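You operate a simulated robot arm through the tools that you are given. There is no shell and no other tool. Be economical: measure what you need, move in short steps, check, and stop when the job is done.

The job below is to be done with a simulated two-armed robot. You get a single attempt, and the scene is never put back.

JOB
Pick up the yellow brush with one hand, pass it to the other hand and put it on the top of the roller table.

Only the result counts: the job must be done as asked and must still hold three seconds after the hand-in. Knocking over, shifting, dropping, spilling or breaking anything else fails it.

ROBOT AND FRAMES
Two 7-joint arms with two-finger parallel grippers on one trunk, on a base that drives. Base frame: it is fixed to the floor where the robot stands at the start and does not move with it; the origin is under the middle of the robot, x ahead of it, y to its left, z up; the surface under the hand at the start is at about z = 800. Units: mm, rad, N and s.
The left shoulder is at the start at [70, 130, 1187], the right one opposite. With the tool pointing down near the work surface each hand reaches from about 100 to 500 mm from the robot's upright axis, wherever it stands, measured 20 degrees to its own side. Places, roughly: top of the roller table [-1600, 100, 800]. Payload 1.57 kg a hand.
The tool frame of a hand sits at the grasp point between the pads (the TCP): z along the fingers, y along the line on which they close. The tips reach 30 mm beyond it. Largest opening 80 mm; finger width 17, thickness 12; the body of the gripper, 40 by 82 mm, starts 80 mm behind the TCP.
Orientation is told as [roll, pitch, yaw] about the base's x, y, z axes, in that order, counted from this pose: with the fingers straight down and closing along the base's y, the tool's x points along the base's -x, its y along +y and its z along -z.

CONTROLS
- The arms move only by the tool send_rows. It takes "left_plan", "right_plan" or both (then of equal length, played together; a hand with none holds still); each is a list of rows, each a list of 3 entries, a list of its own where there are three numbers: the shift along the base's x, y, z in units of 20 mm (1.0 is 20 mm), then the turn, a rotation vector about the base's x, y, z in units of 8 degrees (1.0 is 8 degrees), then the opening in per cent of the stroke, from 0 (shut) to 100 (fully open). In form: [[[tx, ty, tz], [wx, wy, wz], grip], ...]. A call has 1 to 10 rows; each row shifts and turns the commanded pose from where the row before left it. A call with a number of a shift or a turn outside -1 to 1 is refused whole. Rows are played at 5 a second. More than 50 mm and 0.15 rad between two rows, or a gripper value outside its range, and nothing of the call is played. A pose out of reach is approached as far as the arm can. The call stops where the force on the tool passes 40 N (or 10 N more than at its start, if that is more) or the arm is blocked; 0.2 s more then pass. Each finger travels about 108 mm/s and halts on what it meets, pressing with about 24 N; the grip force reading is that of the motor and also rises with nothing between the fingers. The clock runs only during rows and for 0.2 s after the last one: add rows that do not move to give the fingers time. The reply holds the time, the measured pose of the TCP, the force on the tool along the base axes, the opening and the grip force, in the units named above and with some noise, with the torque about the TCP (base axes, N m) and any sound that the robot's microphone picked up.
- Cameras (640 x 400 px; columns grow to the right, rows downward): "scene" is now at [118.2, 28.4, 1397.2]; the picture's right is [0.31, -0.95, 0.00], its down [-0.74, -0.24, -0.63] and it looks along [0.59, 0.19, -0.78] (base axes); focal length 256 px, centre (320, 200). "left" rides on the left gripper at [72, 7, -122] in its tool frame; the picture's right is [-0.09, 1.00, 0.00], its down [-0.84, -0.08, -0.54] and it looks along [-0.54, -0.05, 0.84] (tool axes); focal length 238 px, centre (320, 200). "right" rides on the right gripper at [72, -7, -122] in its tool frame; the picture's right is [0.09, 1.00, 0.00], its down [-0.84, 0.08, -0.54] and it looks along [-0.54, 0.05, 0.84] (tool axes); focal length 238 px, centre (320, 200). There is no depth. A picture from a camera that has moved, and an enlarged one, comes with that camera's place and axes in the base frame and with its lens. The place of the scene camera against the robot may be out by one fixed shift of up to 12 mm in any direction.
- camera(camera): a new picture of that camera. It takes no simulated time.
- slide_trunk(by): slides the trunk up (or, below 0, down) by that many mm; the arms and the scene camera ride with it, the base frame stays. It gives what a move gives, with no picture.
- drive_base(legs): drives the robot by 1 to 6 legs, each [ahead, left, turn to the left] in mm, mm and rad, along the robot's own axes; the way and the turn of a leg run together, so that a leg with both is an arc; at most 1500 mm and 3.142 rad a leg. The arms and the cameras ride along, it lands a little off, and it stops where it bumps. It gives what a move gives.
- pan_tilt(pan, tilt): turns the head with the scene camera to pan (to the left, within 1.501 rad either way) and tilt (down, from -0.506 to 1.204), counted from straight ahead of the robot. It gives what a move gives.
- zoom(camera, box): a new picture of the part [left, top, right, bottom] of that camera's present view, enlarged. It takes no simulated time.
- job_done(): hands the job in; it is judged then, once.

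Go step by step. Nothing tells you exact positions but the pictures and the camera data: compare them with the known pose of the tool, close in by small moves and look again before you grip or let go. The budget is 120 turns and 92 pictures, counting those below and the enlarged ones. Unless the task says otherwise, let go and move clear before handing in, and close with one line.

The tools are called after ">>>" as a command line: name --argument value ..., lists and objects as JSON in quotes. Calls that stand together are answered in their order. send_rows: Moves the arms, as the interface text tells. Its arguments: {"type":"object","properties":{"left_plan":{"type":"array","items":{"type":"array"}},"right_plan":{"type":"array","items":{"type":"array"}}},"required":[]} The other tools are called the same way: slide_trunk (by) slides the trunk up or down; drive_base (legs) drives the base; pan_tilt (pan, tilt) turns the head that bears the scene camera; camera (camera) takes a picture; zoom (camera, box) takes an enlarged picture of a part of a camera's view; job_done () hands the job in.

At the start:

```text
clock: 0.0
left_position: [361.5, 279.7, 1075.0]
left_tcp_rot: [-0.001, 0.0, 0.001]
left_ft_force: [0.1, 0.4, 0.5]
left_wrist_torque: [0.0, -0.01, 0.03]
left_grip_width: 79.6
left_finger_force: 0.1
right_position: [429.3, -39.1, 1034.0]
right_tcp_rot: [0.0, -0.001, 0.0]
right_ft_force: [0.8, -0.8, 0.5]
right_wrist_torque: [0.01, 0.02, -0.03]
right_grip_width: 80.1
right_finger_force: 0.0
trunk travel left (down, up): [-825.0, 115.0]
robot x, y, heading: [0.2, -1.0, 0.002]
head pan, tilt: [0.312, 0.895]
```

scene: 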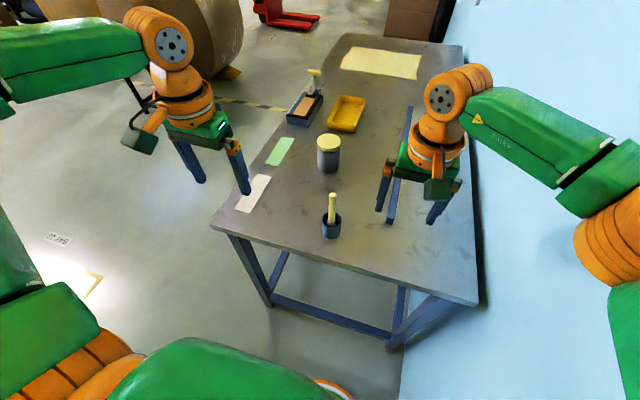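
right: 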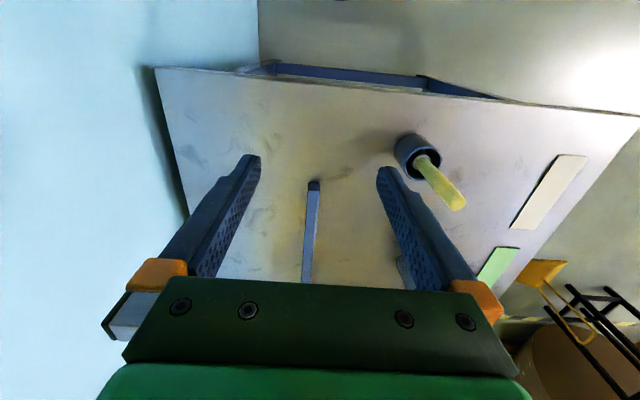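
left: 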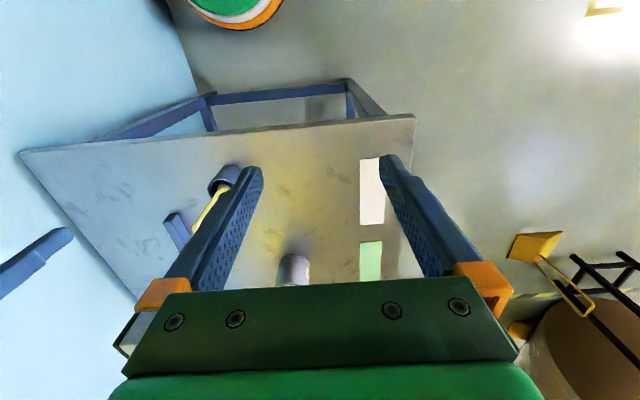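

I see a table with a dark cup holding a yellow stick (likely the brush), a jar, trays, and other things. I zoom in to identify it.

>>> zoom --camera "scene" --box '[270, 160, 390, 250]'

>>> zoom --camera "scene" --box '[260, 50, 420, 170]'

>>> zoom --camera "right" --box '[360, 100, 500, 230]'

```text
4.44 times, centred on (330, 205) of scene
camera zoom: at [118.2, 28.4, 1397.2], right [0.31, -0.95, 0.0], down [-0.74, -0.24, -0.63], along [0.59, 0.19, -0.78], focal length 1140 px, centre (276, 178)
```

zoom: 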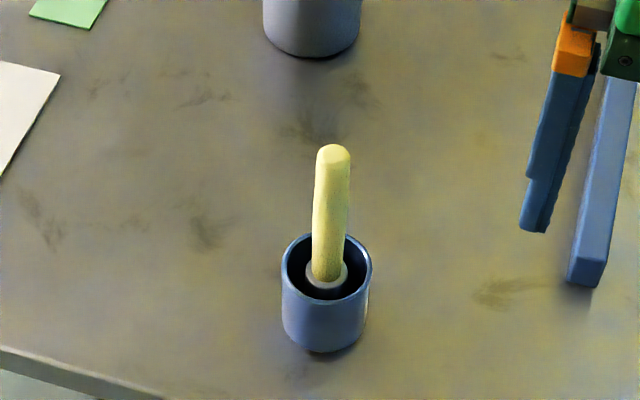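

```text
3.33 times, centred on (340, 110) of scene
camera zoom: at [118.2, 28.4, 1397.2], right [0.31, -0.95, 0.0], down [-0.74, -0.24, -0.63], along [0.59, 0.19, -0.78], focal length 855 px, centre (253, 500)
```

zoom: 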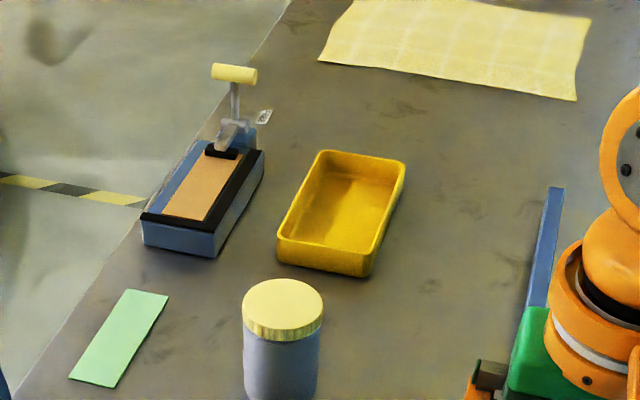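

```text
3.08 times, centred on (430, 165) of right
camera zoom: at [358.5, -46.1, 1155.6], right [-0.09, 1.0, 0.0], down [0.84, 0.08, 0.54], along [0.54, 0.05, -0.84], focal length 733 px, centre (-18, 308)
```

zoom: 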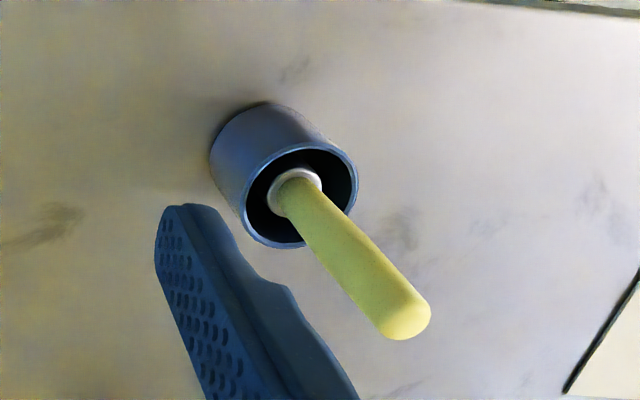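

The brush stands near-vertically in a small cup at about (487, 116), with the handle top near z 940 and the rim near z 840. I move the right hand aside and bring the left hand over the brush.

>>> send_rows --right_plan '[[[0, -0.6, 0.5], [0, 0, 0], 100], [[0, -0.6, 0.5], [0, 0, 0], 100], [[0, -0.6, 0.5], [0, 0, 0], 100], [[0, -0.6, 0.5], [0, 0, 0], 100], [[0, -0.6, 0], [0, 0, 0], 100], [[0, -0.6, 0], [0, 0, 0], 100], [[0, -0.6, 0], [0, 0, 0], 100], [[0, -0.6, 0], [0, 0, 0], 100], [[0, -0.6, 0], [0, 0, 0], 100], [[0, 0, 0], [0, 0, 0], 100]]' --left_plan '[[[0.697, -0.906, 0], [0, 0, 0], 100], [[0.697, -0.906, 0], [0, 0, 0], 100], [[0.697, -0.906, 0], [0, 0, 0], 100], [[0.697, -0.906, 0], [0, 0, 0], 100], [[0.697, -0.906, 0], [0, 0, 0], 100], [[0.697, -0.906, 0], [0, 0, 0], 100], [[0.697, -0.906, 0], [0, 0, 0], 100], [[0.697, -0.906, 0], [0, 0, 0], 100], [[0.697, -0.906, 0], [0, 0, 0], 100], [[0, 0, 0], [0, 0, 0], 100]]'

>>> camera --camera "left"

>>> camera --camera "scene"

>>> camera --camera "right"

```text
clock: 2.2
left_position: [417.6, 172.9, 1065.8]
left_tcp_rot: [-0.007, 0.0, 0.002]
left_ft_force: [0.5, 0.3, -0.3]
left_wrist_torque: [0.01, -0.02, 0.03]
left_grip_width: 80.1
left_finger_force: 0.1
left hand out of reach, approached as far as the arm can: row 6, 7, 8, 9
right_position: [431.9, -141.4, 1074.5]
right_tcp_rot: [-0.004, 0.002, 0.004]
right_ft_force: [-0.2, 0.3, 0.7]
right_wrist_torque: [0.01, 0.03, 0.02]
right_grip_width: 79.8
right_finger_force: 0.0
trunk travel left (down, up): [-825.0, 115.0]
robot x, y, heading: [-1.1, 1.4, 0.001]
head pan, tilt: [0.312, 0.895]
```

```text
85 pictures are left
camera left: at [346.2, 180.5, 1187.5], right [0.09, 1.0, -0.01], down [0.84, -0.07, 0.54], along [0.54, -0.05, -0.84], focal length 238 px, centre (320, 200)
```

left: 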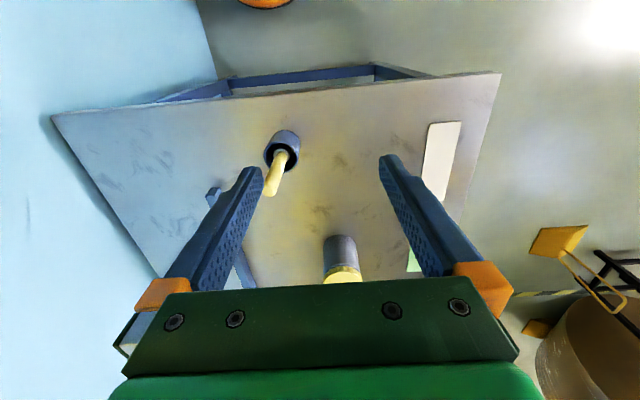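

```text
84 pictures are left
camera scene: at [120.3, 35.9, 1396.9], right [0.31, -0.95, 0.0], down [-0.74, -0.24, -0.62], along [0.59, 0.19, -0.78], focal length 256 px, centre (320, 200)
```

scene: 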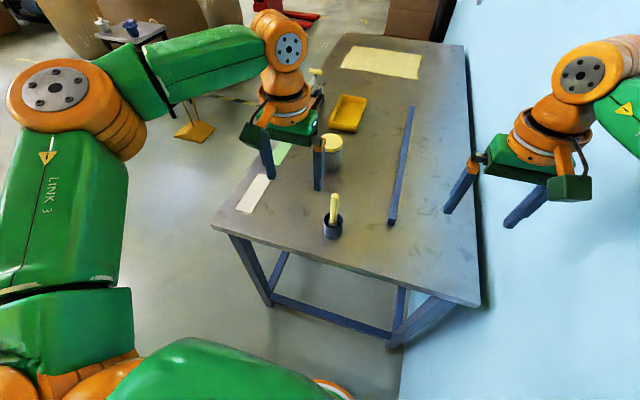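

```text
83 pictures are left
camera right: at [360.7, -148.1, 1195.7], right [-0.09, 1.0, -0.01], down [0.84, 0.08, 0.54], along [0.54, 0.05, -0.84], focal length 238 px, centre (320, 200)
```

right: 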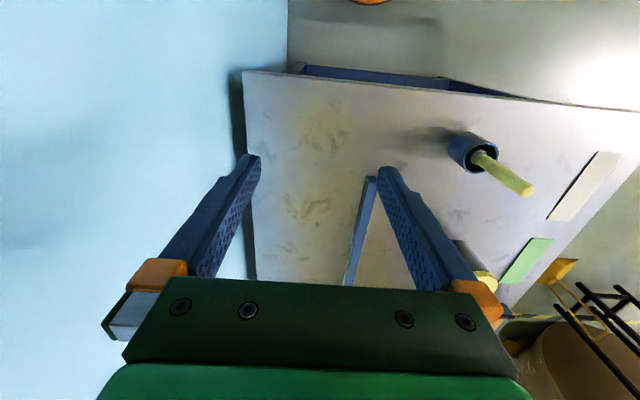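

The left arm ran out of reach at this height. The table edge is at x≈394, so I drive ahead a little to bring the brush closer.

>>> drive_base --legs '[[80, 0, 0]]'

```text
clock: 3.3
left_position: [495.3, 173.2, 1067.2]
left_tcp_rot: [-0.008, -0.002, 0.002]
left_ft_force: [0.0, 0.4, -0.3]
left_wrist_torque: [0.0, -0.02, -0.01]
left_grip_width: 79.7
left_finger_force: 0.0
right_position: [509.8, -140.9, 1073.8]
right_tcp_rot: [-0.003, -0.001, 0.004]
right_ft_force: [-0.4, -0.2, 0.8]
right_wrist_torque: [-0.01, -0.02, -0.01]
right_grip_width: 80.2
right_finger_force: 0.1
trunk travel left (down, up): [-825.0, 115.0]
robot x, y, heading: [80.2, -1.7, 0.004]
head pan, tilt: [0.312, 0.895]
```

The drive went fine. I shift the left hand to above the brush tip (about 481, 110) and look.

>>> send_rows --left_plan '[[[-0.175, -0.8, 0], [0.05, 0, 0], 100], [[-0.175, -0.8, 0], [0, 0, 0], 100], [[-0.175, -0.8, 0], [0, 0, 0], 100], [[-0.175, -0.7, 0], [0, 0, 0], 100], [[0, 0, 0], [0, 0, 0], 100]]'

>>> camera --camera "left"

>>> camera --camera "scene"

```text
clock: 4.5
left_position: [458.3, 134.2, 1064.7]
left_tcp_rot: [-0.001, -0.003, 0.001]
left_ft_force: [-0.1, 0.0, -0.9]
left_wrist_torque: [0.01, -0.05, -0.01]
left_grip_width: 79.9
left_finger_force: 0.0
left hand out of reach, approached as far as the arm can: row 1, 2, 3, 4
right_position: [508.8, -140.8, 1075.0]
right_tcp_rot: [-0.006, 0.0, 0.002]
right_ft_force: [-0.4, 1.4, -0.3]
right_wrist_torque: [0.0, -0.02, -0.01]
right_grip_width: 79.9
right_finger_force: 0.1
trunk travel left (down, up): [-825.0, 115.0]
robot x, y, heading: [81.3, -2.4, 0.003]
head pan, tilt: [0.312, 0.895]
```

```text
82 pictures are left
camera left: at [386.8, 140.8, 1185.9], right [0.09, 1.0, 0.0], down [0.84, -0.08, 0.54], along [0.54, -0.05, -0.84], focal length 238 px, centre (320, 200)
```

left: 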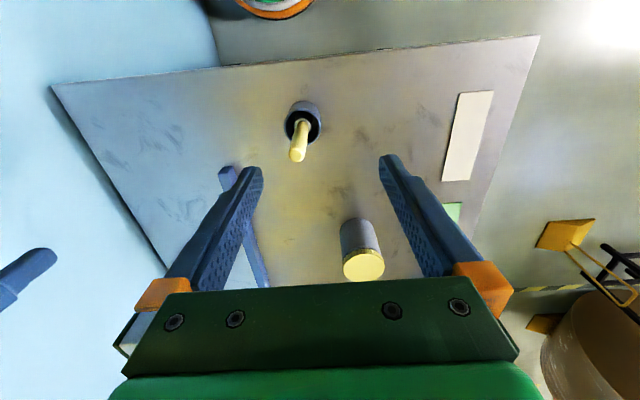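

```text
81 pictures are left
camera scene: at [197.6, 35.8, 1397.1], right [0.31, -0.95, 0.01], down [-0.74, -0.24, -0.62], along [0.59, 0.19, -0.78], focal length 256 px, centre (320, 200)
```

scene: 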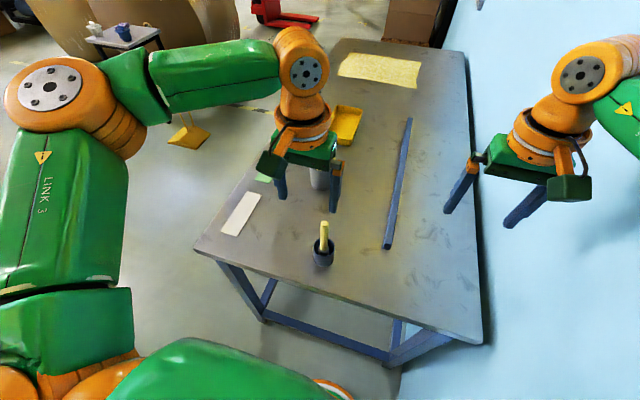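

The brush tip is confirmed at about (480, 109, 950). I lower the left hand to about z=990 in line with it, then see whether it gets reach.

>>> send_rows --left_plan '[[[0, 0, -0.9], [0, 0, 0], 100], [[0, 0, -0.9], [0, 0, 0], 100], [[0, 0, -0.9], [0, 0, 0], 100], [[0, 0, -0.9], [0, 0, 0], 100], [[0, -0.63, 0], [0, 0, 0], 100], [[0, -0.63, 0], [0, 0, 0], 100], [[0.5, 0, 0], [0, 0, 0], 100], [[0.6, 0, 0], [0, 0, 0], 100], [[0, 0, 0], [0, 0, 0], 100]]'

>>> camera --camera "left"

```text
clock: 6.5
left_position: [459.0, 139.5, 1000.9]
left_tcp_rot: [0.0, -0.003, 0.002]
left_ft_force: [0.4, -0.5, 0.6]
left_wrist_torque: [-0.01, 0.04, 0.03]
left_grip_width: 80.2
left_finger_force: 0.1
left hand out of reach, approached as far as the arm can: row 4, 5, 6, 7, 8
right_position: [508.8, -141.3, 1073.8]
right_tcp_rot: [-0.007, 0.0, 0.001]
right_ft_force: [0.0, -0.6, 0.2]
right_wrist_torque: [-0.01, 0.02, -0.01]
right_grip_width: 79.9
right_finger_force: 0.0
trunk travel left (down, up): [-825.0, 115.0]
robot x, y, heading: [79.7, 2.7, -0.002]
head pan, tilt: [0.312, 0.895]
```

```text
80 pictures are left
camera left: at [385.9, 145.6, 1122.6], right [0.09, 1.0, 0.0], down [0.84, -0.08, 0.54], along [0.54, -0.05, -0.84], focal length 238 px, centre (320, 200)
```

left: 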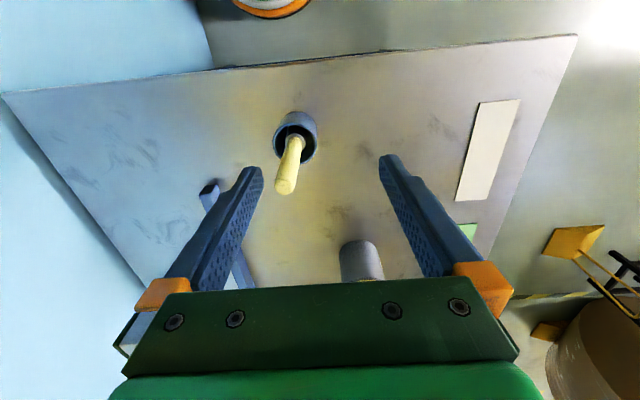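

The left arm is limited toward the middle, so I would rather use the right hand for the pickup, driving the base left about 250 mm. I raise the left hand first and look to the left and right for obstacles.

>>> send_rows --left_plan '[[[-0.5, 0.3, 0.9], [0, 0, 0], 100], [[-0.5, 0.3, 0.9], [0, 0, 0], 100], [[-0.5, 0.3, 0.9], [0, 0, 0], 100], [[0, 0, 0], [0, 0, 0], 100]]'

>>> pan_tilt --pan 1.4 --tilt 0.6

>>> camera --camera "scene"

>>> pan_tilt --pan -1.2 --tilt 0.6

>>> camera --camera "scene"

```text
clock: 7.5
left_position: [427.5, 157.1, 1054.7]
left_tcp_rot: [0.001, -0.002, 0.002]
left_ft_force: [0.2, 0.4, -0.3]
left_wrist_torque: [0.01, 0.0, 0.02]
left_grip_width: 80.1
left_finger_force: 0.1
right_position: [508.9, -141.6, 1074.2]
right_tcp_rot: [-0.006, 0.001, 0.001]
right_ft_force: [0.1, -0.6, -0.3]
right_wrist_torque: [0.0, 0.0, 0.0]
right_grip_width: 80.0
right_finger_force: 0.0
trunk travel left (down, up): [-825.0, 115.0]
robot x, y, heading: [77.7, 2.1, -0.001]
head pan, tilt: [0.312, 0.895]
```

```text
clock: 8.8
left_position: [427.4, 156.9, 1054.9]
left_tcp_rot: [-0.001, -0.003, 0.004]
left_ft_force: [0.0, -0.1, 0.2]
left_wrist_torque: [0.0, 0.0, 0.02]
left_grip_width: 79.9
left_finger_force: 0.1
right_position: [510.0, -140.7, 1074.8]
right_tcp_rot: [-0.004, 0.0, 0.001]
right_ft_force: [-0.6, 0.7, -0.4]
right_wrist_torque: [-0.03, 0.04, 0.02]
right_grip_width: 80.0
right_finger_force: 0.1
trunk travel left (down, up): [-825.0, 115.0]
robot x, y, heading: [78.7, 1.1, 0.005]
head pan, tilt: [1.4, 0.6]
```

```text
79 pictures are left
camera scene: at [140.5, 99.7, 1421.1], right [0.99, -0.17, 0.0], down [-0.1, -0.56, -0.82], along [0.14, 0.81, -0.57], focal length 256 px, centre (320, 200)
```

scene: 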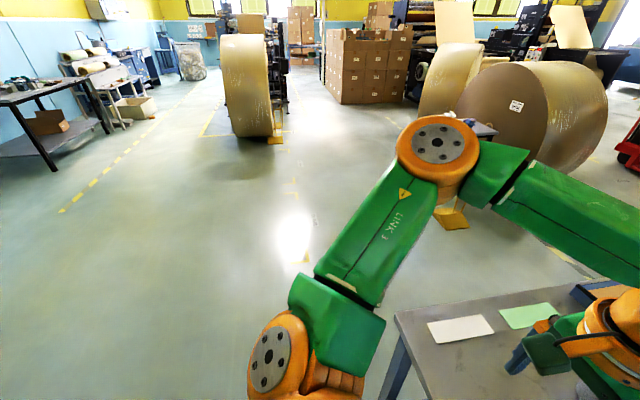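

```text
clock: 11.1
left_position: [429.0, 157.1, 1055.6]
left_tcp_rot: [0.001, -0.001, 0.004]
left_ft_force: [-0.1, -0.7, 0.0]
left_wrist_torque: [-0.01, 0.0, -0.02]
left_grip_width: 80.0
left_finger_force: 0.1
right_position: [509.5, -140.0, 1074.6]
right_tcp_rot: [-0.005, 0.001, 0.003]
right_ft_force: [0.0, -0.2, -0.2]
right_wrist_torque: [0.05, -0.03, 0.0]
right_grip_width: 80.2
right_finger_force: 0.0
trunk travel left (down, up): [-825.0, 115.0]
robot x, y, heading: [80.5, -2.8, -0.002]
head pan, tilt: [-1.201, 0.6]
```

```text
78 pictures are left
camera scene: at [157.6, -69.8, 1422.1], right [-0.93, -0.36, 0.0], down [-0.21, 0.52, -0.83], along [0.3, -0.77, -0.56], focal length 256 px, centre (320, 200)
```

scene: 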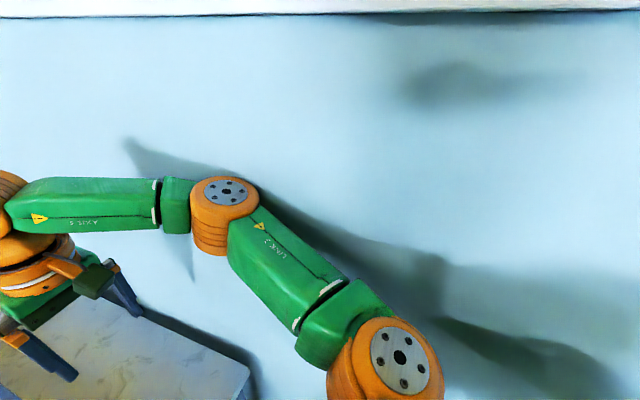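

There is a wall close on the right and free floor on the left. I drive 250 mm to the left and slightly back so the right hand comes over the brush.

>>> drive_base --legs '[[-10, 250, 0]]'

>>> pan_tilt --pan -0.2 --tilt 0.9

>>> camera --camera "scene"

>>> camera --camera "right"

```text
clock: 12.9
left_position: [418.2, 400.9, 1056.6]
left_tcp_rot: [0.009, -0.002, -0.001]
left_ft_force: [0.3, 0.0, -0.5]
left_wrist_torque: [0.01, 0.02, 0.02]
left_grip_width: 80.0
left_finger_force: 0.1
right_position: [497.6, 100.5, 1072.7]
right_tcp_rot: [0.004, 0.001, -0.002]
right_ft_force: [0.5, 0.0, 0.3]
right_wrist_torque: [0.0, -0.01, -0.02]
right_grip_width: 79.8
right_finger_force: 0.0
trunk travel left (down, up): [-825.0, 115.0]
robot x, y, heading: [68.0, 252.4, -0.001]
head pan, tilt: [-1.201, 0.6]
```

```text
clock: 14.2
left_position: [417.8, 402.5, 1055.8]
left_tcp_rot: [0.007, -0.002, 0.001]
left_ft_force: [0.8, 0.3, -0.5]
left_wrist_torque: [0.01, 0.01, 0.02]
left_grip_width: 80.1
left_finger_force: 0.0
right_position: [498.7, 103.7, 1073.8]
right_tcp_rot: [-0.001, 0.001, -0.002]
right_ft_force: [0.2, 0.4, -0.1]
right_wrist_torque: [0.03, 0.02, 0.02]
right_grip_width: 80.1
right_finger_force: 0.1
trunk travel left (down, up): [-825.0, 115.0]
robot x, y, heading: [68.0, 250.8, -0.001]
head pan, tilt: [-0.201, 0.901]
```

```text
77 pictures are left
camera scene: at [189.7, 241.5, 1396.9], right [-0.2, -0.98, 0.0], down [-0.77, 0.16, -0.62], along [0.61, -0.13, -0.78], focal length 256 px, centre (320, 200)
```

scene: 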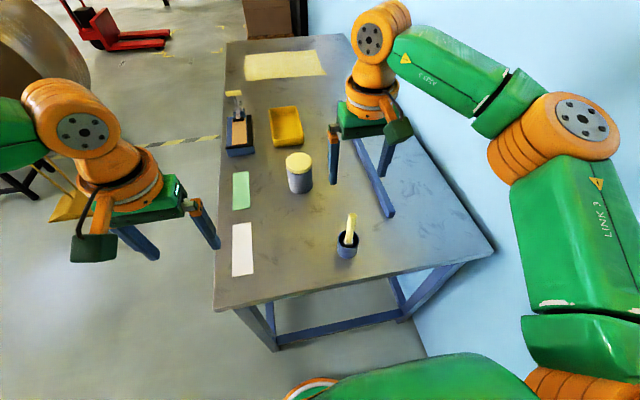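

```text
76 pictures are left
camera right: at [428.1, 96.4, 1195.4], right [-0.09, 1.0, 0.0], down [0.84, 0.08, 0.54], along [0.54, 0.05, -0.84], focal length 238 px, centre (320, 200)
```

right: 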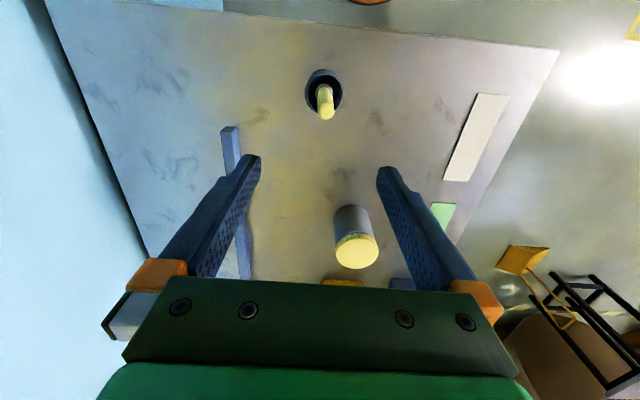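

The right hand is nearly over the brush (tip ≈ 481, 108, 950). I align it and lower to about z=985.

>>> send_rows --right_plan '[[[-0.45, 0.12, 0], [0, 0, 0], 100], [[-0.45, 0.12, 0], [0, 0, 0], 100], [[0, 0, -0.9], [0, 0, 0], 100], [[0, 0, -0.9], [0, 0, 0], 100], [[0, 0, -0.9], [0, 0, 0], 100], [[0, 0, -0.9], [0, 0, 0], 100], [[0, 0, -0.9], [0, 0, 0], 100], [[0, 0, 0], [0, 0, 0], 100]]'

>>> camera --camera "right"

>>> zoom --camera "scene" --box '[280, 130, 440, 270]'

```text
clock: 16.0
left_position: [417.8, 402.2, 1056.9]
left_tcp_rot: [0.006, -0.002, 0.0]
left_ft_force: [-0.3, 0.4, 0.7]
left_wrist_torque: [0.01, -0.05, -0.03]
left_grip_width: 79.8
left_finger_force: 0.1
right_position: [481.0, 109.0, 982.9]
right_tcp_rot: [0.0, -0.001, -0.002]
right_ft_force: [0.0, 0.3, 0.3]
right_wrist_torque: [-0.01, 0.02, 0.02]
right_grip_width: 79.8
right_finger_force: 0.2
trunk travel left (down, up): [-825.0, 115.0]
robot x, y, heading: [72.3, 254.3, -0.005]
head pan, tilt: [-0.201, 0.901]
```

```text
75 pictures are left
camera right: at [409.5, 101.5, 1105.2], right [-0.09, 1.0, 0.0], down [0.84, 0.08, 0.54], along [0.54, 0.05, -0.84], focal length 238 px, centre (320, 200)
```

right: 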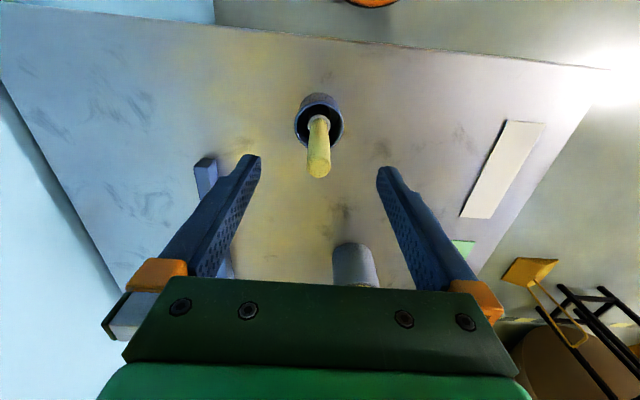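

```text
2.86 times, centred on (360, 200) of scene
camera zoom: at [189.5, 241.8, 1396.9], right [-0.2, -0.98, 0.0], down [-0.77, 0.16, -0.62], along [0.61, -0.13, -0.78], focal length 733 px, centre (206, 200)
```

zoom: 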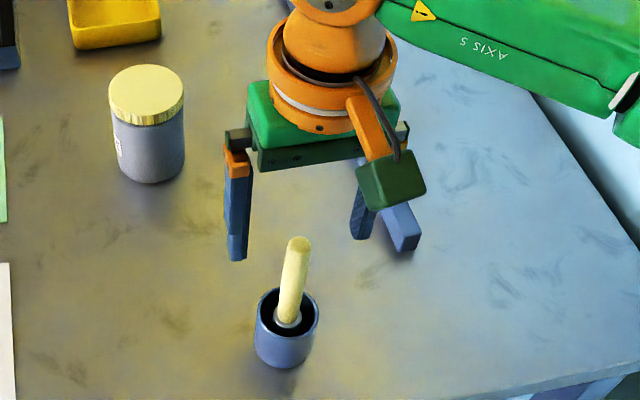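

Aligned in y; the brush leans slightly toward +x. I descend so the pads straddle the upper handle at z≈922.

>>> send_rows --right_plan '[[[0.1, 0, -0.8], [0, 0, 0], 100], [[0.05, 0, -0.8], [0, 0, 0], 100], [[0, 0, -0.8], [0, 0, 0], 100], [[0, 0, -0.65], [0, 0, 0], 100], [[0, 0, 0], [0, 0, 0], 100]]'

>>> camera --camera "right"

>>> zoom --camera "scene" --box '[280, 130, 440, 270]'

```text
clock: 17.2
left_position: [418.3, 402.2, 1056.6]
left_tcp_rot: [0.006, -0.001, 0.001]
left_ft_force: [-1.1, 0.1, 0.3]
left_wrist_torque: [0.0, 0.0, 0.01]
left_grip_width: 80.1
left_finger_force: 0.2
right_position: [483.4, 109.2, 921.6]
right_tcp_rot: [0.002, 0.001, 0.0]
right_ft_force: [-0.1, -0.1, 0.1]
right_wrist_torque: [-0.04, -0.03, 0.02]
right_grip_width: 80.1
right_finger_force: 0.0
trunk travel left (down, up): [-825.0, 115.0]
robot x, y, heading: [70.8, 252.2, -0.0]
head pan, tilt: [-0.201, 0.901]
```

```text
73 pictures are left
camera right: at [412.8, 101.9, 1044.0], right [-0.09, 1.0, 0.0], down [0.84, 0.08, 0.54], along [0.54, 0.05, -0.84], focal length 238 px, centre (320, 200)
```

right: 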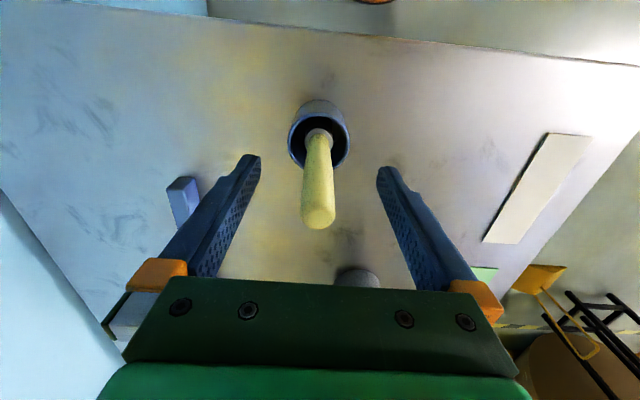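

```text
2.86 times, centred on (360, 200) of scene
camera zoom: at [189.6, 241.8, 1396.8], right [-0.2, -0.98, 0.0], down [-0.77, 0.16, -0.62], along [0.61, -0.13, -0.78], focal length 733 px, centre (206, 200)
```

zoom: 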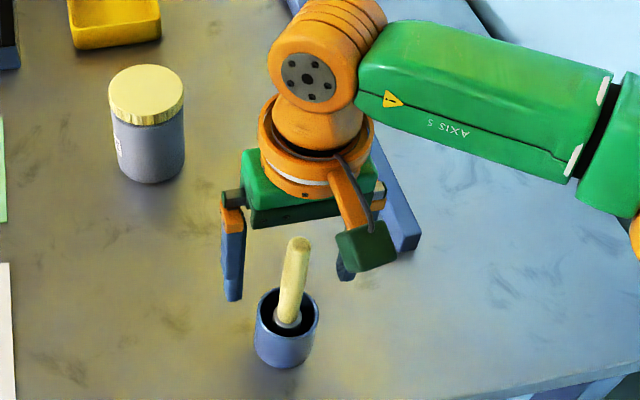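

The handle sits centred between the pads. I close the right gripper.

>>> send_rows --right_plan '[[[0, 0, 0], [0, 0, 0], 45], [[0, 0, 0], [0, 0, 0], 25], [[0, 0, 0], [0, 0, 0], 10], [[0, 0, 0], [0, 0, 0], 5], [[0, 0, 0], [0, 0, 0], 5]]'

>>> camera --camera "right"

```text
clock: 18.4
left_position: [418.3, 401.9, 1056.9]
left_tcp_rot: [0.008, -0.003, 0.001]
left_ft_force: [0.7, -0.7, -0.1]
left_wrist_torque: [-0.03, 0.03, 0.01]
left_grip_width: 79.9
left_finger_force: 0.1
right_position: [483.0, 109.7, 921.4]
right_tcp_rot: [0.003, 0.001, -0.003]
right_ft_force: [0.2, 0.3, 0.3]
right_wrist_torque: [0.0, 0.0, 0.0]
right_grip_width: 17.4
right_finger_force: 23.6
trunk travel left (down, up): [-825.0, 115.0]
robot x, y, heading: [72.0, 250.8, -0.001]
head pan, tilt: [-0.201, 0.901]
```

```text
71 pictures are left
camera right: at [412.9, 101.8, 1044.2], right [-0.09, 1.0, 0.0], down [0.84, 0.08, 0.54], along [0.54, 0.05, -0.84], focal length 238 px, centre (320, 200)
```

right: 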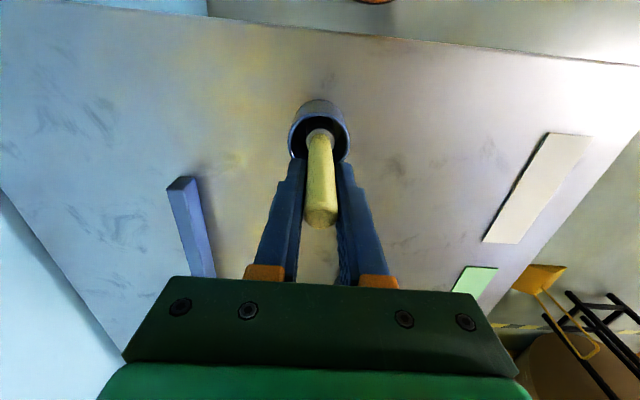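

Gripped at 17.4 mm. I lift slowly and check that the cup stays behind.

>>> send_rows --right_plan '[[[0, 0, 0.3], [0, 0, 0], 5], [[0, 0, 0.4], [0, 0, 0], 5], [[0, 0, 0.5], [0, 0, 0], 5], [[0, 0, 0.5], [0, 0, 0], 5], [[0, 0, 0], [0, 0, 0], 5]]'

>>> camera --camera "right"

>>> zoom --camera "scene" --box '[280, 130, 440, 270]'

```text
clock: 19.6
left_position: [418.7, 403.6, 1056.4]
left_tcp_rot: [0.006, -0.002, -0.001]
left_ft_force: [-0.9, -0.3, 0.2]
left_wrist_torque: [-0.02, -0.02, 0.02]
left_grip_width: 80.2
left_finger_force: 0.1
right_position: [484.2, 108.4, 956.5]
right_tcp_rot: [0.001, -0.002, -0.004]
right_ft_force: [0.3, 0.0, -0.9]
right_wrist_torque: [0.02, 0.02, -0.02]
right_grip_width: 17.3
right_finger_force: 24.0
trunk travel left (down, up): [-825.0, 115.0]
robot x, y, heading: [68.8, 255.5, -0.003]
head pan, tilt: [-0.201, 0.901]
```

```text
70 pictures are left
camera right: at [413.0, 101.4, 1078.4], right [-0.09, 1.0, 0.0], down [0.84, 0.08, 0.54], along [0.54, 0.05, -0.84], focal length 238 px, centre (320, 200)
```

right: 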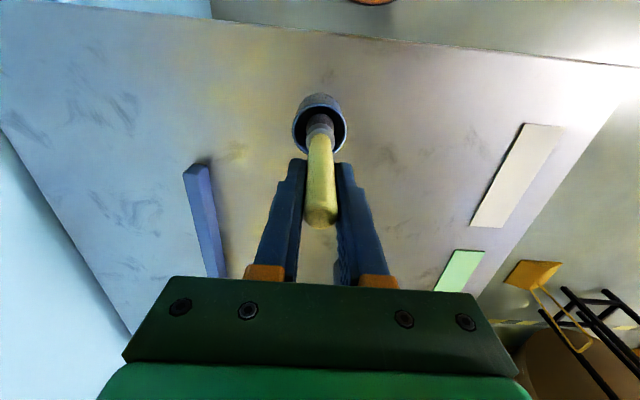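

```text
2.86 times, centred on (360, 200) of scene
camera zoom: at [189.8, 241.7, 1396.8], right [-0.2, -0.98, 0.0], down [-0.77, 0.16, -0.62], along [0.61, -0.13, -0.78], focal length 733 px, centre (206, 200)
```

zoom: 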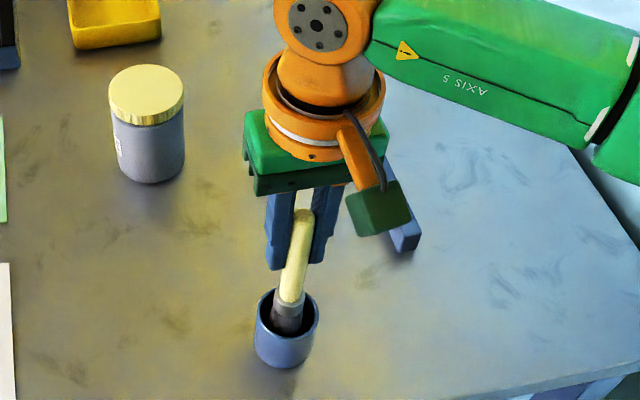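

The brush is sliding out and the cup stays put. I keep lifting.

>>> send_rows --right_plan '[[[0, 0, 0.5], [0, 0, 0], 5], [[0, 0, 0.5], [0, 0, 0], 5], [[0, 0, 0.6], [0, 0, 0], 5], [[0, 0, 0.8], [0, 0, 0], 5], [[0, 0, 0.8], [0, 0, 0], 5], [[0, 0, 0.9], [0, 0, 0], 5], [[0, 0, 0.9], [0, 0, 0], 5], [[0, 0, 0], [0, 0, 0], 5]]'

>>> camera --camera "right"

>>> zoom --camera "scene" --box '[280, 110, 440, 270]'

```text
clock: 21.4
left_position: [418.6, 403.1, 1056.7]
left_tcp_rot: [0.007, -0.001, 0.0]
left_ft_force: [0.4, -0.6, 0.4]
left_wrist_torque: [0.04, -0.01, -0.03]
left_grip_width: 80.0
left_finger_force: 0.2
right_position: [485.4, 109.1, 1054.4]
right_tcp_rot: [0.002, 0.0, -0.001]
right_ft_force: [-0.8, 0.4, -0.2]
right_wrist_torque: [0.01, 0.0, -0.01]
right_grip_width: 17.3
right_finger_force: 24.0
trunk travel left (down, up): [-825.0, 115.0]
robot x, y, heading: [71.2, 254.1, -0.007]
head pan, tilt: [-0.201, 0.901]
```

```text
68 pictures are left
camera right: at [413.6, 101.3, 1178.5], right [-0.09, 1.0, 0.0], down [0.84, 0.08, 0.54], along [0.54, 0.05, -0.84], focal length 238 px, centre (320, 200)
```

right: 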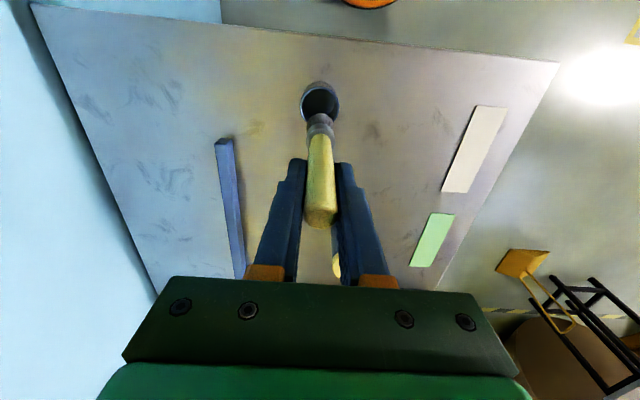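

```text
2.50 times, centred on (360, 190) of scene
camera zoom: at [189.8, 241.7, 1396.8], right [-0.2, -0.98, 0.0], down [-0.77, 0.16, -0.62], along [0.61, -0.13, -0.78], focal length 641 px, centre (220, 225)
```

zoom: 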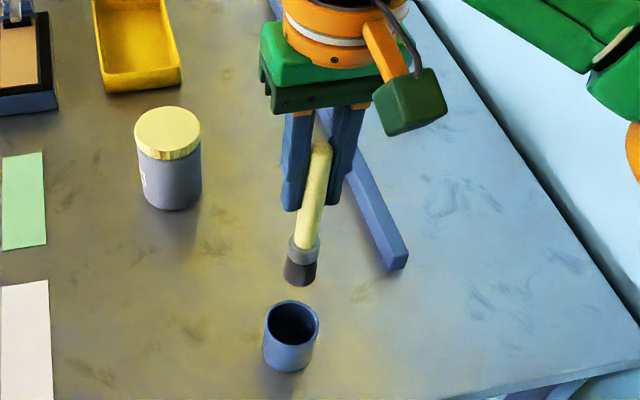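

The brush is out and the cup still stands in place. I back away from the table over open floor before the handover.

>>> drive_base --legs '[[-300, 0, 0]]'

>>> send_rows --right_plan '[[[-0.3, 0.2, 0], [1, 0, 0], 5], [[-0.3, 0.3, 0], [1, 0, 0], 5], [[-0.3, 0.5, 0], [1, 0, 0], 5], [[-0.3, 0.6, 0], [1, 0, 0], 5], [[-0.3, 0.6, 0], [1, 0, 0], 5], [[-0.3, 0.6, 0], [1, 0, 0], 5], [[-0.3, 0.6, 0], [1, 0, 0], 5], [[-0.3, 0.6, 0], [1, 0, 0], 5]]' --left_plan '[[[0, 0.5, 0.1], [0, 0, -1], 100], [[0, 0.5, 0.1], [0, 0, -1], 100], [[0, 0.5, 0.1], [0, 0, -1], 100], [[0, 0.5, 0.1], [0, 0, -1], 100], [[0, 0.5, 0.1], [0, 0, -1], 100], [[0, 0.5, 0.1], [0, 0, -1], 100], [[0, 0.5, 0.1], [0, 0, -1], 100], [[0, 0.5, 0.1], [0, 0, -1], 100]]'

>>> pan_tilt --pan 0.1 --tilt 0.8

>>> camera --camera "scene"

```text
clock: 23.5
left_position: [122.1, 403.7, 1056.1]
left_tcp_rot: [0.008, 0.0, 0.0]
left_ft_force: [-0.7, 0.7, 0.9]
left_wrist_torque: [0.0, 0.01, 0.0]
left_grip_width: 80.2
left_finger_force: 0.1
right_position: [186.9, 109.7, 1055.3]
right_tcp_rot: [0.002, 0.001, -0.002]
right_ft_force: [1.0, 1.0, -1.0]
right_wrist_torque: [0.01, -0.02, 0.01]
right_grip_width: 17.0
right_finger_force: 23.9
trunk travel left (down, up): [-825.0, 115.0]
robot x, y, heading: [-226.9, 251.1, 0.002]
head pan, tilt: [-0.201, 0.901]
```

```text
clock: 25.3
left_position: [119.3, 484.3, 1073.2]
left_tcp_rot: [0.009, -0.001, -1.119]
left_ft_force: [-0.4, 0.3, 0.1]
left_wrist_torque: [-0.03, 0.01, 0.0]
left_grip_width: 80.1
left_finger_force: 0.0
right_position: [138.0, 189.9, 1056.1]
right_tcp_rot: [1.118, 0.0, -0.003]
right_ft_force: [-0.9, -0.2, -1.0]
right_wrist_torque: [0.02, -0.01, 0.01]
right_grip_width: 17.5
right_finger_force: 24.0
trunk travel left (down, up): [-825.0, 115.0]
robot x, y, heading: [-230.4, 252.2, -0.001]
head pan, tilt: [-0.201, 0.901]
```

```text
clock: 26.1
left_position: [119.3, 483.4, 1073.2]
left_tcp_rot: [0.006, -0.002, -1.117]
left_ft_force: [-0.8, 0.2, 0.2]
left_wrist_torque: [-0.01, 0.0, -0.01]
left_grip_width: 79.8
left_finger_force: 0.0
right_position: [138.2, 189.5, 1056.6]
right_tcp_rot: [1.116, 0.002, -0.002]
right_ft_force: [-0.2, 0.4, 0.1]
right_wrist_torque: [-0.01, -0.03, 0.02]
right_grip_width: 17.5
right_finger_force: 24.2
trunk travel left (down, up): [-825.0, 115.0]
robot x, y, heading: [-229.8, 248.3, -0.004]
head pan, tilt: [0.099, 0.799]
```

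```text
66 pictures are left
camera scene: at [-102.6, 265.4, 1404.7], right [0.1, -1.0, 0.0], down [-0.71, -0.07, -0.7], along [0.69, 0.07, -0.72], focal length 256 px, centre (320, 200)
```

scene: 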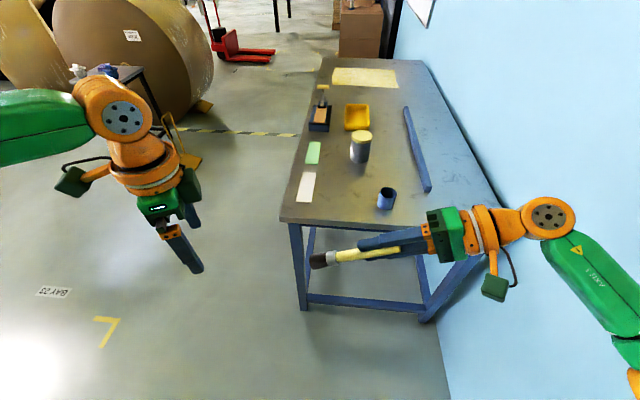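

All clear. I finish both rotations: the right hand pointing left with the brush horizontal, and the left hand's closing line along x.

>>> send_rows --right_plan '[[[0, 0.8, 0], [0.81, 0, 0], 5], [[0, 0.8, 0], [0.81, 0, 0], 5], [[0, 0.8, 0], [0.81, 0, 0], 5], [[0, 0.8, 0], [0.81, 0, 0], 5], [[0, 0.8, 0], [0, 0, 0], 5], [[0, 0.8, 0], [0, 0, 0], 5], [[0, 0, 0], [0, 0, 0], 5]]' --left_plan '[[[0, 0, 0.8], [0, 0, -0.81], 100], [[0, 0, 0.8], [0, 0, -0.81], 100], [[0, 0, 0.8], [0, 0, -0.81], 100], [[0, 0, 0.8], [0, 0, -0.81], 100], [[0, 0, 0], [0, 0, 0], 100], [[0, 0, 0], [0, 0, 0], 100], [[0, 0, 0], [0, 0, 0], 100]]'

>>> camera --camera "scene"

>>> camera --camera "left"

```text
clock: 27.7
left_position: [120.5, 483.6, 1136.0]
left_tcp_rot: [0.006, -0.001, -1.57]
left_ft_force: [-0.2, 0.3, -0.2]
left_wrist_torque: [0.02, -0.02, -0.03]
left_grip_width: 79.9
left_finger_force: 0.2
right_position: [138.8, 285.7, 1056.8]
right_tcp_rot: [1.571, 0.001, 0.0]
right_ft_force: [0.2, 0.7, -0.7]
right_wrist_torque: [-0.01, 0.02, 0.0]
right_grip_width: 17.6
right_finger_force: 23.7
trunk travel left (down, up): [-825.0, 115.0]
robot x, y, heading: [-228.4, 250.9, 0.002]
head pan, tilt: [0.099, 0.799]
```

```text
65 pictures are left
camera scene: at [-102.6, 265.2, 1404.8], right [0.1, -1.0, 0.0], down [-0.71, -0.07, -0.7], along [0.69, 0.07, -0.72], focal length 256 px, centre (320, 200)
```

scene: 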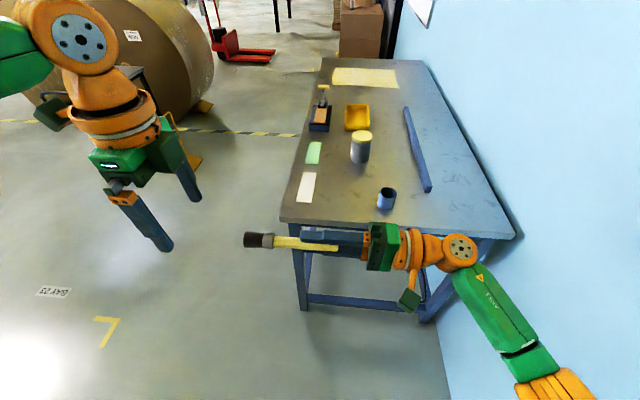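

```text
64 pictures are left
camera left: at [126.3, 554.9, 1257.1], right [1.0, -0.09, 0.01], down [-0.08, -0.84, 0.54], along [-0.04, -0.54, -0.84], focal length 238 px, centre (320, 200)
```

left: 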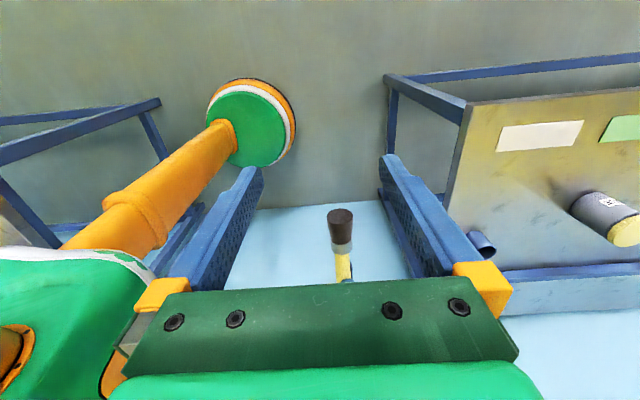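

The brush lies level along y at x≈136, z≈1055, with free handle roughly 30–62 mm ahead of the right TCP. I shift both left a bit and bring the left hand above the handle.

>>> send_rows --right_plan '[[[0, 0.75, 0], [0, 0, 0], 5], [[0, 0.75, 0], [0, 0, 0], 5], [[0, 0.75, 0], [0, 0, 0], 5], [[0, 0.75, 0], [0, 0, 0], 5], [[0, 0, 0], [0, 0, 0], 5], [[0, 0, 0], [0, 0, 0], 5], [[0, 0, 0], [0, 0, 0], 5]]' --left_plan '[[[0.16, -0.9, 0], [0, 0, 0], 100], [[0.16, -0.9, 0], [0, 0, 0], 100], [[0.16, -0.9, 0], [0, 0, 0], 100], [[0.16, -0.9, 0], [0, 0, 0], 100], [[0.16, -0.85, 0], [0, 0, 0], 100], [[0, 0, -0.5], [0, 0, 0], 100], [[0, 0, 0], [0, 0, 0], 100]]'

>>> camera --camera "scene"

>>> camera --camera "left"

```text
clock: 29.3
left_position: [135.4, 393.3, 1126.0]
left_tcp_rot: [0.007, -0.002, -1.568]
left_ft_force: [0.0, -0.1, -0.3]
left_wrist_torque: [-0.02, 0.03, 0.04]
left_grip_width: 80.0
left_finger_force: 0.1
right_position: [137.3, 345.7, 1056.2]
right_tcp_rot: [1.57, 0.0, 0.002]
right_ft_force: [-0.3, 0.1, 0.0]
right_wrist_torque: [0.0, -0.01, -0.03]
right_grip_width: 17.8
right_finger_force: 24.4
trunk travel left (down, up): [-825.0, 115.0]
robot x, y, heading: [-229.4, 251.3, -0.004]
head pan, tilt: [0.099, 0.799]
```

```text
63 pictures are left
camera scene: at [-102.9, 265.7, 1404.8], right [0.1, -1.0, 0.0], down [-0.71, -0.07, -0.7], along [0.69, 0.07, -0.72], focal length 256 px, centre (320, 200)
```

scene: 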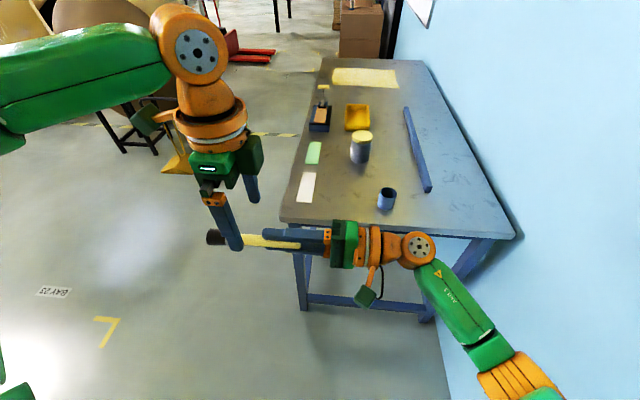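

```text
62 pictures are left
camera left: at [142.0, 466.2, 1247.7], right [1.0, -0.09, 0.01], down [-0.08, -0.84, 0.54], along [-0.04, -0.54, -0.84], focal length 238 px, centre (320, 200)
```

left: 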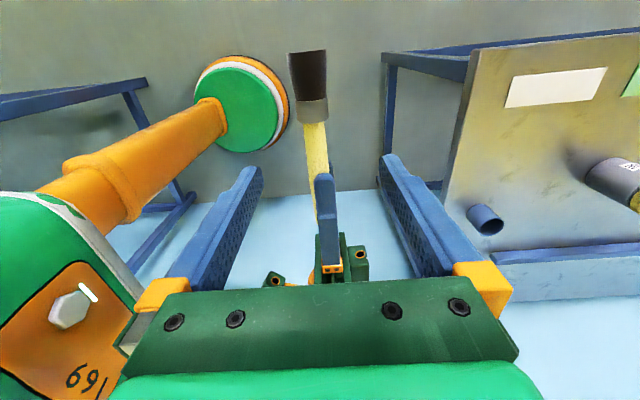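

The left hand is centred above the exposed handle. I descend onto it.

>>> send_rows --left_plan '[[[0, 0.05, -0.8], [0, 0, 0], 100], [[0, 0.05, -0.8], [0, 0, 0], 100], [[0, 0, -0.8], [0, 0, 0], 100], [[0, 0, -0.7], [0, 0, 0], 100], [[0, 0, -0.45], [0, 0, 0], 100], [[0, 0, 0], [0, 0, 0], 100]]'

>>> camera --camera "left"

>>> zoom --camera "scene" --box '[170, 160, 370, 290]'

```text
clock: 30.7
left_position: [135.7, 395.6, 1054.2]
left_tcp_rot: [0.007, -0.003, -1.57]
left_ft_force: [0.5, 0.1, -0.6]
left_wrist_torque: [0.0, -0.02, -0.01]
left_grip_width: 80.2
left_finger_force: 0.1
right_position: [137.9, 346.5, 1056.0]
right_tcp_rot: [1.57, 0.001, 0.001]
right_ft_force: [-0.4, -0.2, -0.2]
right_wrist_torque: [-0.07, -0.02, -0.03]
right_grip_width: 17.5
right_finger_force: 24.0
trunk travel left (down, up): [-825.0, 115.0]
robot x, y, heading: [-232.7, 250.5, -0.006]
head pan, tilt: [0.099, 0.799]
```

```text
61 pictures are left
camera left: at [141.4, 467.7, 1176.4], right [1.0, -0.09, 0.01], down [-0.08, -0.84, 0.54], along [-0.04, -0.54, -0.84], focal length 238 px, centre (320, 200)
```

left: 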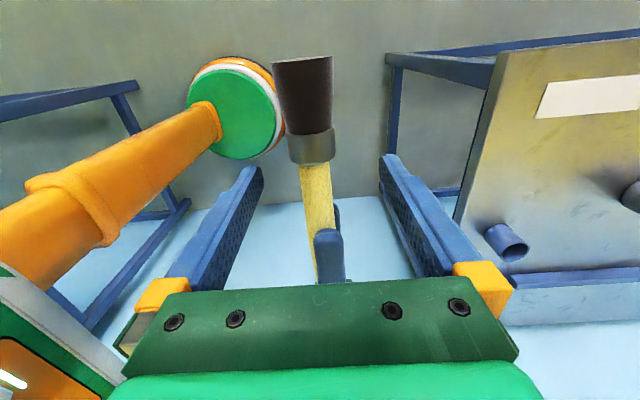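

```text
3.08 times, centred on (270, 225) of scene
camera zoom: at [-102.6, 265.5, 1404.7], right [0.1, -1.0, 0.0], down [-0.71, -0.07, -0.7], along [0.69, 0.07, -0.72], focal length 789 px, centre (474, 123)
```

zoom: 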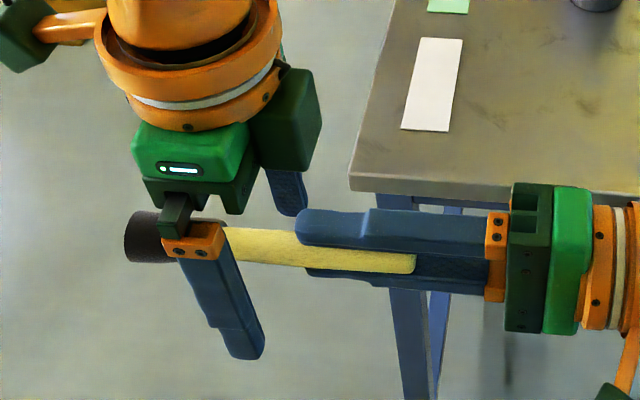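

The handle lies centred between the left pads, clear of the right fingertips. I close the left hand.

>>> send_rows --left_plan '[[[0, 0, 0], [0, 0, 0], 45], [[0, 0, 0], [0, 0, 0], 25], [[0, 0, 0], [0, 0, 0], 10], [[0, 0, 0], [0, 0, 0], 5], [[0, 0, 0], [0, 0, 0], 5]]'

>>> camera --camera "left"

```text
clock: 31.9
left_position: [135.5, 395.8, 1054.7]
left_tcp_rot: [0.006, -0.003, -1.571]
left_ft_force: [-16.2, -3.0, 2.4]
left_wrist_torque: [-0.08, 0.01, -0.22]
left_grip_width: 16.7
left_finger_force: 24.4
right_position: [138.9, 344.6, 1057.1]
right_tcp_rot: [1.571, 0.001, -0.002]
right_ft_force: [16.6, 4.4, -2.1]
right_wrist_torque: [-0.05, 0.0, -0.58]
right_grip_width: 17.4
right_finger_force: 23.7
trunk travel left (down, up): [-825.0, 115.0]
robot x, y, heading: [-229.8, 253.0, -0.002]
head pan, tilt: [0.099, 0.799]
```

```text
59 pictures are left
camera left: at [141.3, 467.6, 1176.4], right [1.0, -0.09, 0.0], down [-0.08, -0.84, 0.54], along [-0.05, -0.54, -0.84], focal length 238 px, centre (320, 200)
```

left: 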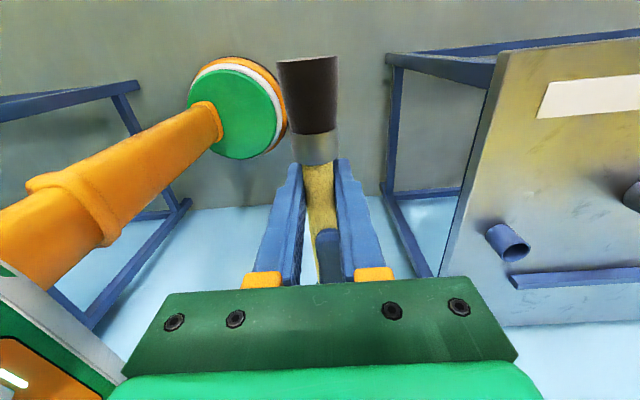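

Both hands hold the brush. I open the right hand and withdraw it along -y.

>>> send_rows --right_plan '[[[0, 0, 0], [0, 0, 0], 25], [[0, 0, 0], [0, 0, 0], 50], [[0, 0, 0], [0, 0, 0], 90], [[0, 0, 0], [0, 0, 0], 90], [[0, -0.5, 0], [0, 0, 0], 90], [[0, -0.9, 0], [0, 0, 0], 90], [[0, -0.9, 0], [0, 0, 0], 90], [[0, -0.9, 0], [0, 0, 0], 90], [[0, -0.9, 0], [0, 0, 0], 90]]'

>>> camera --camera "left"

>>> camera --camera "scene"

```text
clock: 33.9
left_position: [134.9, 393.9, 1055.7]
left_tcp_rot: [0.007, -0.002, -1.568]
left_ft_force: [-0.6, -0.4, -0.1]
left_wrist_torque: [0.02, 0.0, 0.01]
left_grip_width: 16.6
left_finger_force: 24.0
right_position: [136.9, 263.2, 1056.5]
right_tcp_rot: [1.571, 0.003, 0.001]
right_ft_force: [0.1, -0.2, -0.4]
right_wrist_torque: [0.0, -0.01, -0.01]
right_grip_width: 72.1
right_finger_force: 0.0
trunk travel left (down, up): [-825.0, 115.0]
robot x, y, heading: [-230.0, 249.1, 0.001]
head pan, tilt: [0.099, 0.799]
```

```text
58 pictures are left
camera left: at [141.3, 467.0, 1176.7], right [1.0, -0.09, 0.01], down [-0.08, -0.84, 0.54], along [-0.04, -0.54, -0.84], focal length 238 px, centre (320, 200)
```

left: 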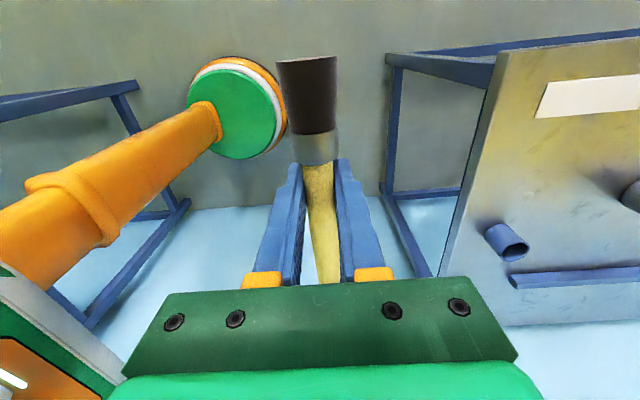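

```text
57 pictures are left
camera scene: at [-102.7, 264.7, 1404.8], right [0.1, -1.0, 0.0], down [-0.71, -0.07, -0.7], along [0.69, 0.07, -0.72], focal length 256 px, centre (320, 200)
```

scene: 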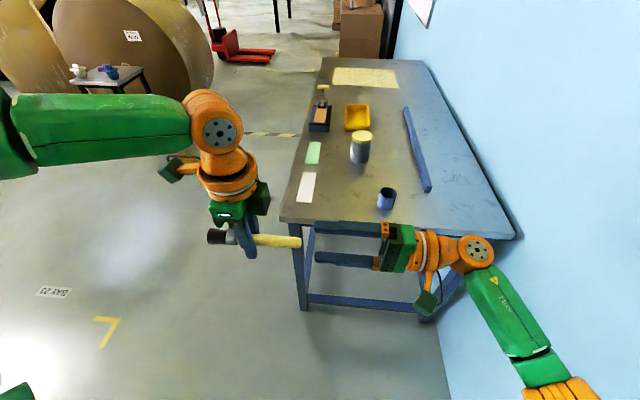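

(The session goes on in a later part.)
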